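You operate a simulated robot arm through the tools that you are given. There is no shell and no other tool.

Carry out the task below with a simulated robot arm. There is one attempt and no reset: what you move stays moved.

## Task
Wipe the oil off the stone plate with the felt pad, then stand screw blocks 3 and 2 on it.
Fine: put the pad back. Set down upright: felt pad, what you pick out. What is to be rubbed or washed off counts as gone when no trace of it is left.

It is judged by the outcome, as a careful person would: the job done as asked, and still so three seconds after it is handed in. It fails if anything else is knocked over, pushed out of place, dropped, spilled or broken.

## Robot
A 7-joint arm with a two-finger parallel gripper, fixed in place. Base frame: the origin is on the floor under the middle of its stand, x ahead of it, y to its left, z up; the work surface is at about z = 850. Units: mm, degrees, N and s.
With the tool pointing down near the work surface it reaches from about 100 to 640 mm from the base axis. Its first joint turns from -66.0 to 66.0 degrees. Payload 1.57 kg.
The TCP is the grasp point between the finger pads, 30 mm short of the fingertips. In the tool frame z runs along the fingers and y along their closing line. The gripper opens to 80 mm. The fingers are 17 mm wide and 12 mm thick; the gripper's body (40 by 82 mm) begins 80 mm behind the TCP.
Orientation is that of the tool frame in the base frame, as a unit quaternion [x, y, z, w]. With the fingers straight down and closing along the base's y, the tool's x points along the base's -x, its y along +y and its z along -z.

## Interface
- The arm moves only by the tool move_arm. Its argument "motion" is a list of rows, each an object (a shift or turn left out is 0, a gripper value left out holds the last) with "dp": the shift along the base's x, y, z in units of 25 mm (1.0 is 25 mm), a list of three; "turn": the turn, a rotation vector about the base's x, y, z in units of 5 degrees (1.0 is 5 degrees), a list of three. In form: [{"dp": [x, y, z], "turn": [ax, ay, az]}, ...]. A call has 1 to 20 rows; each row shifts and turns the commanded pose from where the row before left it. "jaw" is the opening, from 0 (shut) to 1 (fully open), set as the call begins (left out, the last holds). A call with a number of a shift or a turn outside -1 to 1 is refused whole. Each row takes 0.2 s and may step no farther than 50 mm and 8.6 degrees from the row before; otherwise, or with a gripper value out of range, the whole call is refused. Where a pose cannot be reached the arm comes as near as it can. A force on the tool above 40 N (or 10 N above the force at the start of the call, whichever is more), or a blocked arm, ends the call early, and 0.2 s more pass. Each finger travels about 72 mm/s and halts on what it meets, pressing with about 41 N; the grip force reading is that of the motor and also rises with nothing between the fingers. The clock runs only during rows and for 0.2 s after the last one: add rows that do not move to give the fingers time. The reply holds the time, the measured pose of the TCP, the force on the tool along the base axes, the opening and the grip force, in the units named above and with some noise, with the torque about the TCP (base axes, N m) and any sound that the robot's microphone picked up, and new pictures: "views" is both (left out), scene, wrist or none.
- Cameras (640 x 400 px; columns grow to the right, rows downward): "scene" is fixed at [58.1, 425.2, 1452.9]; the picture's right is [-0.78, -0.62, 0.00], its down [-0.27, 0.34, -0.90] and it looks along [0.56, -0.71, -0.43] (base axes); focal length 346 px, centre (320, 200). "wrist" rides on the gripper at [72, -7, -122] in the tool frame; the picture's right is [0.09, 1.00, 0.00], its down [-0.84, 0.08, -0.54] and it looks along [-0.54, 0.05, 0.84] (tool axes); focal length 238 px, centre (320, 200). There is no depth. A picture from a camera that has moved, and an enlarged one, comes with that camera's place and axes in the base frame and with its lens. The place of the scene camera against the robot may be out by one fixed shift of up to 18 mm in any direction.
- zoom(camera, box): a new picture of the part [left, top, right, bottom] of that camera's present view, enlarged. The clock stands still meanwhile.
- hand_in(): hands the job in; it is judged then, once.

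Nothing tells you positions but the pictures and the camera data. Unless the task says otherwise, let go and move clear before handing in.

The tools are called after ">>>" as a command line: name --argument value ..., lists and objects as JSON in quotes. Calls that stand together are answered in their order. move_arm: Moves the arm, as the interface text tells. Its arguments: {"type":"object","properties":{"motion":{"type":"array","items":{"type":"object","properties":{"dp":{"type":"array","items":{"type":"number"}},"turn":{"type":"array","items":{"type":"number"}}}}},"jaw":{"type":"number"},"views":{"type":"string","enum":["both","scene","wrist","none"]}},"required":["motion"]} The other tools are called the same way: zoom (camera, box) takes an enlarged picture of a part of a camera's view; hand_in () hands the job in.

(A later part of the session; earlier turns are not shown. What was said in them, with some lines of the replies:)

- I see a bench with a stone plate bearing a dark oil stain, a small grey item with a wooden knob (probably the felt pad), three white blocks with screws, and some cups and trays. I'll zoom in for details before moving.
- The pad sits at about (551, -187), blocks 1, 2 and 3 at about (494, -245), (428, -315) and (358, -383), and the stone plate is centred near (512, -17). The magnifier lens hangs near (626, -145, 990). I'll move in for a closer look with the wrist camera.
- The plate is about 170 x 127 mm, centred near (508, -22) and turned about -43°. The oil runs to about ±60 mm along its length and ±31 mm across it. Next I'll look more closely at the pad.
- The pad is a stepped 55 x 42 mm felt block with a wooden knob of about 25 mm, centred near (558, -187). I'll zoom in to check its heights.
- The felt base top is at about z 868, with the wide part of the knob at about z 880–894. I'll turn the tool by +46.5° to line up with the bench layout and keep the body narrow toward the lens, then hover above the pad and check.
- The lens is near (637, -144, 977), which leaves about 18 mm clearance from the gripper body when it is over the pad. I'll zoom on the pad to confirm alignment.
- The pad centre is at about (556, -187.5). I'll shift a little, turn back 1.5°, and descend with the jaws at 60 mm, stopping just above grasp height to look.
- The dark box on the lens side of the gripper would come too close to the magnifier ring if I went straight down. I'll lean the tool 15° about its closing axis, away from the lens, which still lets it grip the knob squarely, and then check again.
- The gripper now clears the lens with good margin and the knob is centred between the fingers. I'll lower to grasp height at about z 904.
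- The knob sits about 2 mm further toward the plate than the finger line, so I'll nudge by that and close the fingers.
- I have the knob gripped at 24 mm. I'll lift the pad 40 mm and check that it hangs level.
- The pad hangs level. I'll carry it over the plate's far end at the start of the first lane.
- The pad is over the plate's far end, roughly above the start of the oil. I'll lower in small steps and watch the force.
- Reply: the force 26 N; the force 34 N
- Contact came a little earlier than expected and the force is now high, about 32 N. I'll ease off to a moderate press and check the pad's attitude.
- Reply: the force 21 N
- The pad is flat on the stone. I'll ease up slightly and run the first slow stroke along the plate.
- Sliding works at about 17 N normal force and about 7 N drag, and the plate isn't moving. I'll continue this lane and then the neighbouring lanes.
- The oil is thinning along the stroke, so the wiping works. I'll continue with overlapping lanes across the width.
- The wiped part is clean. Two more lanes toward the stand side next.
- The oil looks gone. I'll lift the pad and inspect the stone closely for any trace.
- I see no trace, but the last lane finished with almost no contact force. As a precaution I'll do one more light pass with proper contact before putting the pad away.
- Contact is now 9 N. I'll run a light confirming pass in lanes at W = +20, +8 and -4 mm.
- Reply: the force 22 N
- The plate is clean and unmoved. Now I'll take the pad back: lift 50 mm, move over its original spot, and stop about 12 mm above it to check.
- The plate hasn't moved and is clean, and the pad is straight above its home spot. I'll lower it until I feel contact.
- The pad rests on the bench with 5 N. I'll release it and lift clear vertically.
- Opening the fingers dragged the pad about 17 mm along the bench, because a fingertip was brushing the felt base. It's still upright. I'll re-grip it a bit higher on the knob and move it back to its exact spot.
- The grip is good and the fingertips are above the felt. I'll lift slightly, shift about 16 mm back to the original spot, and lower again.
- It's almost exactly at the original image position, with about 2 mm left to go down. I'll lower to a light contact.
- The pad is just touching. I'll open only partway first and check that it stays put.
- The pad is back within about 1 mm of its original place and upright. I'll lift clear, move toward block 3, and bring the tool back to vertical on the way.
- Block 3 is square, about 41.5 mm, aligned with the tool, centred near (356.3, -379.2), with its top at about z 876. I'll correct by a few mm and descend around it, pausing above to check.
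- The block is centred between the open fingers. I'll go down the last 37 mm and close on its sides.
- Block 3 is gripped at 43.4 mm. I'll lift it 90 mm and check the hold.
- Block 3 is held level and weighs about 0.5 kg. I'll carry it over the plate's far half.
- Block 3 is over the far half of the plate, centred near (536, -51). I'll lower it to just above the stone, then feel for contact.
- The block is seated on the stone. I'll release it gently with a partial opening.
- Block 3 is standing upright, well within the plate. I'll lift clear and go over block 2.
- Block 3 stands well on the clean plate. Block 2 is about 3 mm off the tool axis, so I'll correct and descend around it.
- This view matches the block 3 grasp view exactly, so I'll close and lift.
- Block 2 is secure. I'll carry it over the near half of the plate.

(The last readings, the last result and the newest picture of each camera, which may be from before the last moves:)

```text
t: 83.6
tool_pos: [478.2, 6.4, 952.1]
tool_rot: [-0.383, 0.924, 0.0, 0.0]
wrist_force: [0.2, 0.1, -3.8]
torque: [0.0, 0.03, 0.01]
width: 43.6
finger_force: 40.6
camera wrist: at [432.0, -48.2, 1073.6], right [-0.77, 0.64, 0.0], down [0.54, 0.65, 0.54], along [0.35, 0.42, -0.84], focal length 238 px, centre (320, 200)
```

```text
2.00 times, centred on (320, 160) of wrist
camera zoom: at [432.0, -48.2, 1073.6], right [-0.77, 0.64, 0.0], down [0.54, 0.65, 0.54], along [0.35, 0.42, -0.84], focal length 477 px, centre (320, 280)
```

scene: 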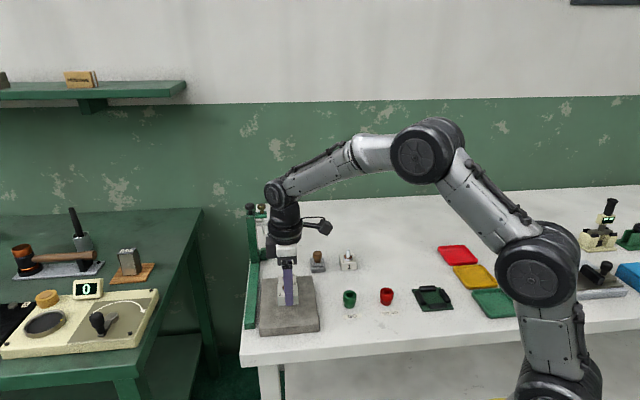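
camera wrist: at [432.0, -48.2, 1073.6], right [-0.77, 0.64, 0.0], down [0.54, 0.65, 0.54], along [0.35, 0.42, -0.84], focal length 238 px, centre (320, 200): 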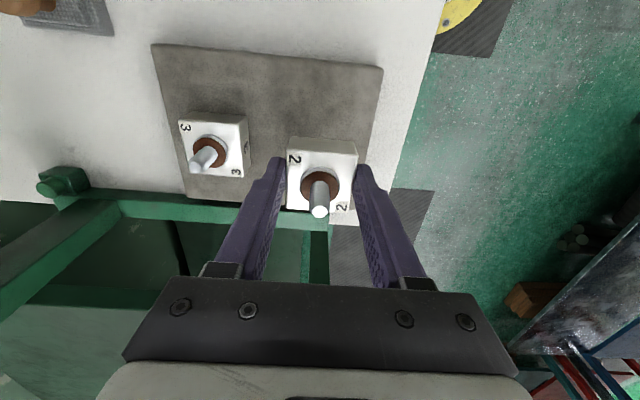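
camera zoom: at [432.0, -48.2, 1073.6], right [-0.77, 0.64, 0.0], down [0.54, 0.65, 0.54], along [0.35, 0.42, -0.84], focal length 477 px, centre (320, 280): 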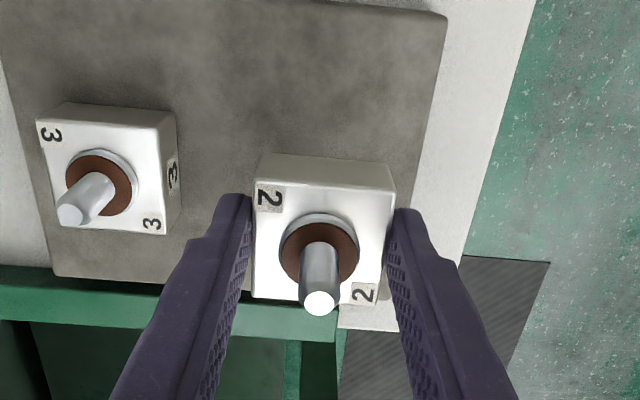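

Block 2 is above the near half of the plate and well clear of block 3. I'll lower it.

>>> move_arm --motion '[{"dp": [0, 0, -0.6]}, {"dp": [0, 0, -0.5]}, {"dp": [0, 0, -0.4]}, {"dp": [0, 0, 0]}]' --views "none"

>>> move_arm --motion '[{"dp": [0, 0, -0.06]}, {"dp": [0, 0, 0]}]' --views "none"

>>> move_arm --motion '[{"dp": [0, 0, -0.03]}, {"dp": [0, 0, 0]}]' --views "none"

```text
t: 84.6
tool_pos: [478.0, 8.8, 915.7]
tool_rot: [-0.383, 0.924, 0.0, 0.0]
wrist_force: [-0.1, -0.4, -4.0]
torque: [-0.02, 0.02, -0.02]
width: 43.5
finger_force: 40.9
```

```text
t: 85.2
tool_pos: [477.4, 8.0, 912.6]
tool_rot: [-0.383, 0.924, -0.001, 0.0]
wrist_force: [0.4, 0.3, -3.2]
torque: [-0.01, 0.01, 0.0]
width: 43.4
finger_force: 40.8
```

```text
t: 85.8
tool_pos: [478.1, 7.8, 913.2]
tool_rot: [-0.383, 0.924, 0.0, 0.0]
wrist_force: [0.0, 0.4, -4.4]
torque: [0.0, -0.02, -0.03]
width: 43.5
finger_force: 41.1
```

>>> move_arm --motion '[{"dp": [0, 0, -0.03]}, {"dp": [0, 0, 0]}]' --views "none"

>>> move_arm --motion '[{"dp": [0, 0, -0.02]}, {"dp": [0, 0, 0]}]' --views "none"

```text
t: 86.4
tool_pos: [477.8, 6.8, 913.5]
tool_rot: [-0.382, 0.924, -0.001, 0.002]
wrist_force: [-3.2, 0.0, 2.9]
torque: [0.0, 0.31, -0.03]
width: 43.4
finger_force: 41.1
```

```text
t: 87.0
tool_pos: [478.5, 6.8, 913.6]
tool_rot: [-0.382, 0.924, -0.001, 0.001]
wrist_force: [-5.0, 2.6, 15.5]
torque: [0.04, 0.75, -0.11]
width: 43.5
finger_force: 41.5
```

The block is seated. I'll ease off and release it.

>>> move_arm --motion '[{"dp": [0, 0, 0.02]}, {"dp": [0, 0, 0]}]' --views "none"

>>> move_arm --motion '[{"dp": [0, 0, 0]}, {"dp": [0, 0, 0]}, {"dp": [0, 0, 0]}]' --jaw 0.72 --views "both"

>>> zoom --camera "wrist" --box '[160, 60, 480, 260]'

>>> zoom --camera "scene" --box '[250, 230, 340, 340]'

```text
t: 87.6
tool_pos: [477.3, 7.3, 913.3]
tool_rot: [-0.382, 0.924, 0.0, 0.001]
wrist_force: [-0.2, 3.5, 13.5]
torque: [-0.01, 0.49, -0.04]
width: 43.7
finger_force: 40.4
```

```text
t: 88.4
tool_pos: [476.7, 7.6, 912.6]
tool_rot: [-0.383, 0.924, 0.0, 0.0]
wrist_force: [0.4, -0.4, 0.7]
torque: [-0.02, -0.01, 0.0]
width: 57.8
finger_force: 0.1
camera wrist: at [431.2, -48.0, 1033.4], right [-0.77, 0.64, 0.0], down [0.54, 0.65, 0.54], along [0.35, 0.42, -0.84], focal length 238 px, centre (320, 200)
```

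scene: 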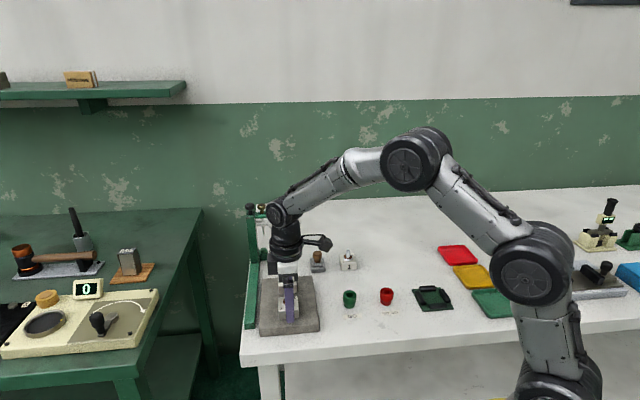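
wrist: 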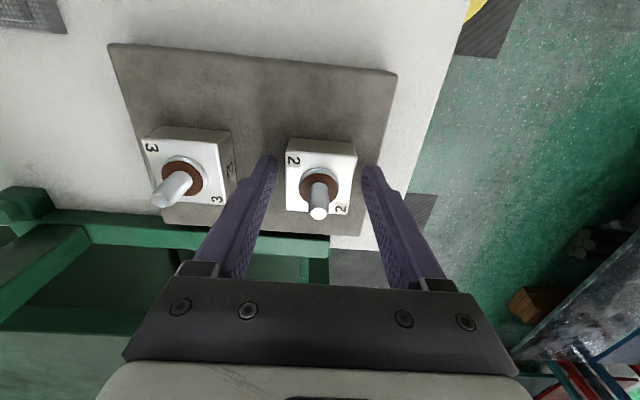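

```text
2.00 times, centred on (320, 160) of wrist
camera zoom: at [431.2, -48.0, 1033.4], right [-0.77, 0.64, 0.0], down [0.54, 0.65, 0.54], along [0.35, 0.42, -0.84], focal length 477 px, centre (320, 280)
```

zoom: 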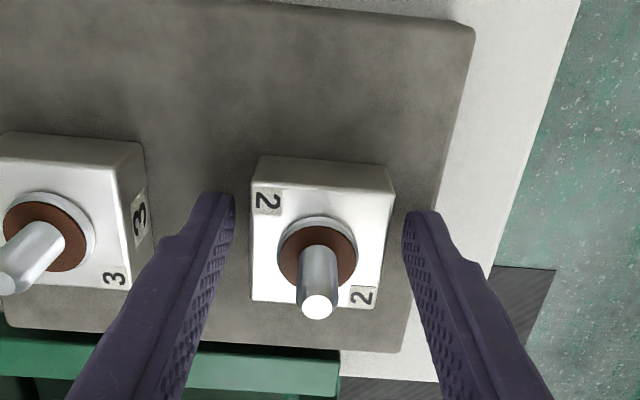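

```text
3.64 times, centred on (295, 285) of scene
camera zoom: at [58.1, 425.2, 1452.8], right [-0.78, -0.62, 0.0], down [-0.27, 0.34, -0.9], along [0.56, -0.71, -0.43], focal length 1257 px, centre (411, -109)
```

zoom: 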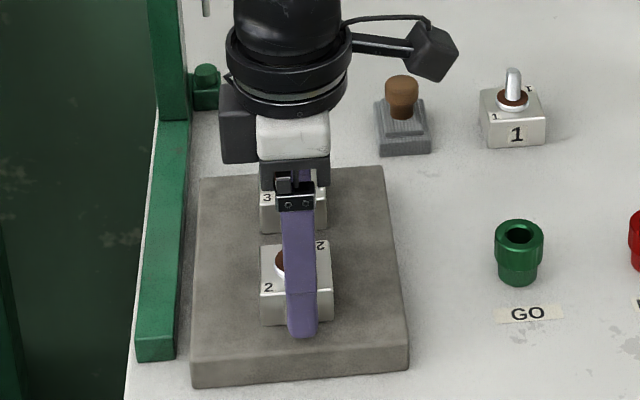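

Both blocks are on the plate. I'll lift straight up, retreat, and inspect everything.

>>> move_arm --motion '[{"dp": [0, 0, 0.4]}, {"dp": [0, 0, 0.8]}, {"dp": [0, 0, 1]}, {"dp": [0, 0, 1]}, {"dp": [0, 0, 1]}, {"dp": [0, 0, 1]}, {"dp": [-0.8, -0.8, 0.4]}, {"dp": [-0.8, -0.8, 0.4]}, {"dp": [-0.8, -0.8, 0.2]}, {"dp": [-0.8, -0.8, 0]}, {"dp": [-0.6, -0.8, 0]}, {"dp": [0, 0, 0]}, {"dp": [0, 0, 0]}]' --views "both"

>>> zoom --camera "scene" --box '[250, 230, 340, 340]'

>>> zoom --camera "scene" --box '[230, 190, 440, 350]'

>>> zoom --camera "scene" --box '[300, 240, 340, 280]'

>>> zoom --camera "wrist" --box '[230, 120, 470, 290]'

```text
t: 91.2
tool_pos: [382.8, -93.3, 1066.5]
tool_rot: [-0.382, 0.924, 0.0, 0.001]
wrist_force: [-0.2, -0.1, 0.7]
torque: [0.02, 0.02, 0.02]
width: 57.7
finger_force: 0.1
camera wrist: at [336.5, -149.2, 1188.4], right [-0.77, 0.64, 0.0], down [0.54, 0.65, 0.54], along [0.35, 0.42, -0.84], focal length 238 px, centre (320, 200)
```

scene: 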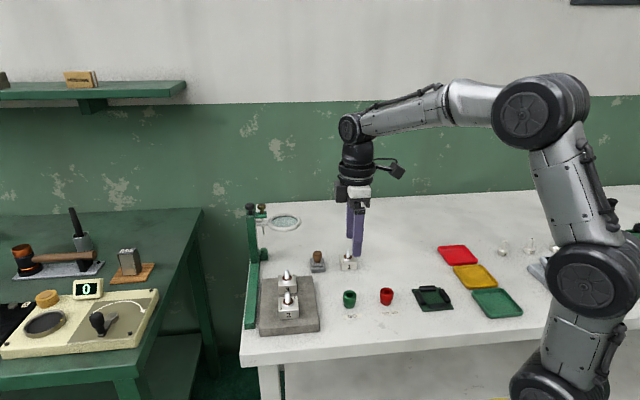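
wrist: 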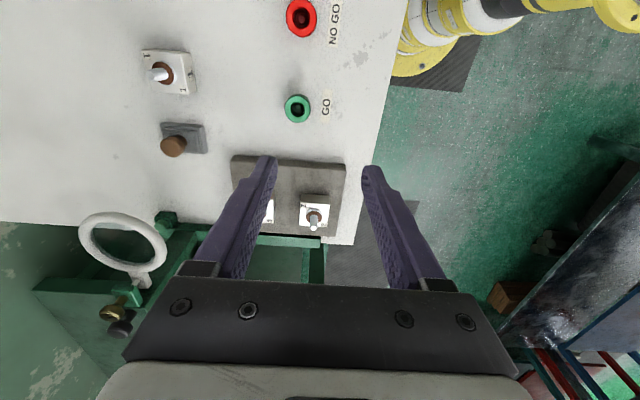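

```text
3.64 times, centred on (295, 285) of scene
camera zoom: at [58.1, 425.2, 1452.8], right [-0.78, -0.62, 0.0], down [-0.27, 0.34, -0.9], along [0.56, -0.71, -0.43], focal length 1257 px, centre (411, -109)
```

zoom: 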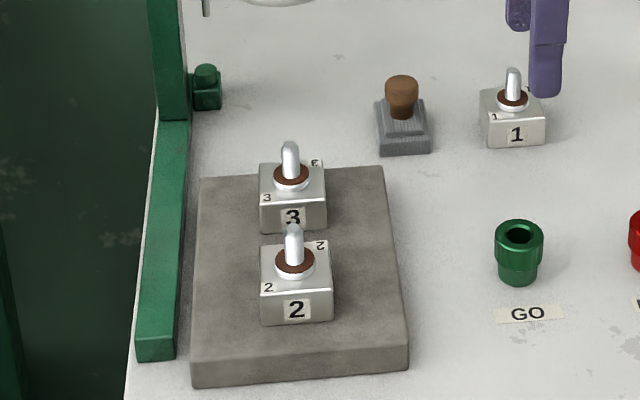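

```text
2.50 times, centred on (335, 270) of scene
camera zoom: at [58.1, 425.2, 1452.8], right [-0.78, -0.62, 0.0], down [-0.27, 0.34, -0.9], along [0.56, -0.71, -0.43], focal length 864 px, centre (282, 25)
```

zoom: 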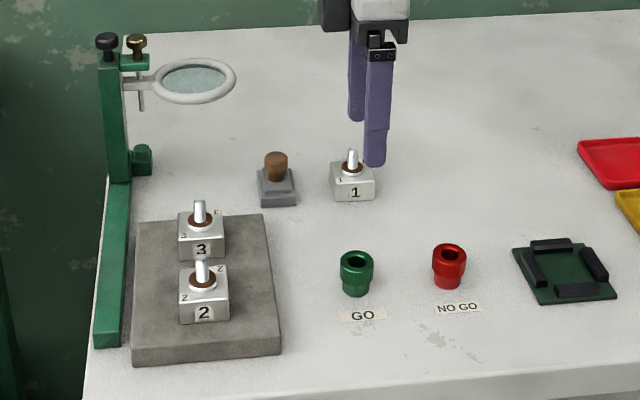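

```text
10.00 times, centred on (320, 260) of scene
camera zoom: at [58.1, 425.2, 1452.8], right [-0.78, -0.62, 0.0], down [-0.27, 0.34, -0.9], along [0.56, -0.71, -0.43], focal length 3456 px, centre (320, -400)
```

zoom: 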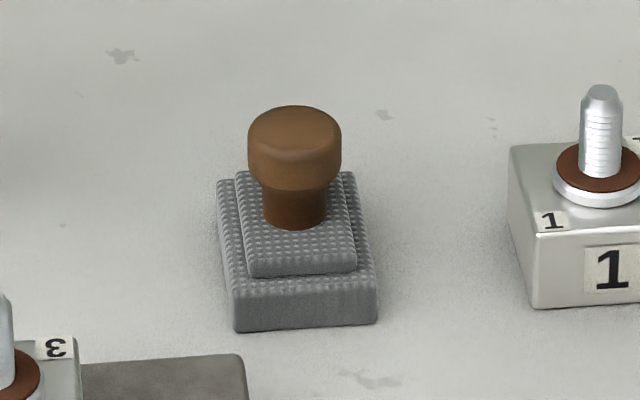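

```text
2.35 times, centred on (350, 205) of wrist
camera zoom: at [336.5, -149.2, 1188.4], right [-0.77, 0.64, 0.0], down [0.54, 0.65, 0.54], along [0.35, 0.42, -0.84], focal length 561 px, centre (249, 188)
```

zoom: 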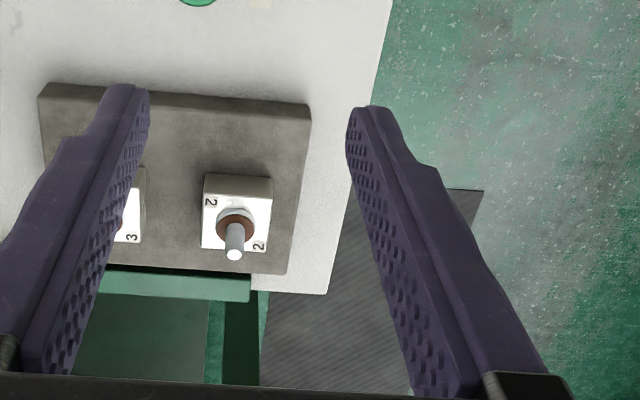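

The stone plate is clean and hasn't moved. Blocks 3 and 2 stand upright on it, the felt pad is back in its spot upright, nothing else was disturbed, and the arm is clear. I'm handing in.

>>> hand_in

```text
The job is handed in.
```

I wiped the oil off the stone plate, stood screw blocks 3 and 2 upright on it, and put the felt pad back. The job is handed in.

- **Plate:** no trace of oil showed in close-ups of the stone after wiping. I went over most of it a second time because one lane had ended with almost no pressure. The plate did not shift.
- **Blocks:** 3 is on the far half and 2 on the near half. They are well inside the edges and clear of each other. The last pictures show both upright.
- **Pad:** the first time I released the pad, a fingertip dragged it about 17 mm along the bench. I gripped it again and set it back within about 1 mm of where it started, upright.

The last pictures show nothing else knocked or moved, and the arm let go and moved clear before I handed in.
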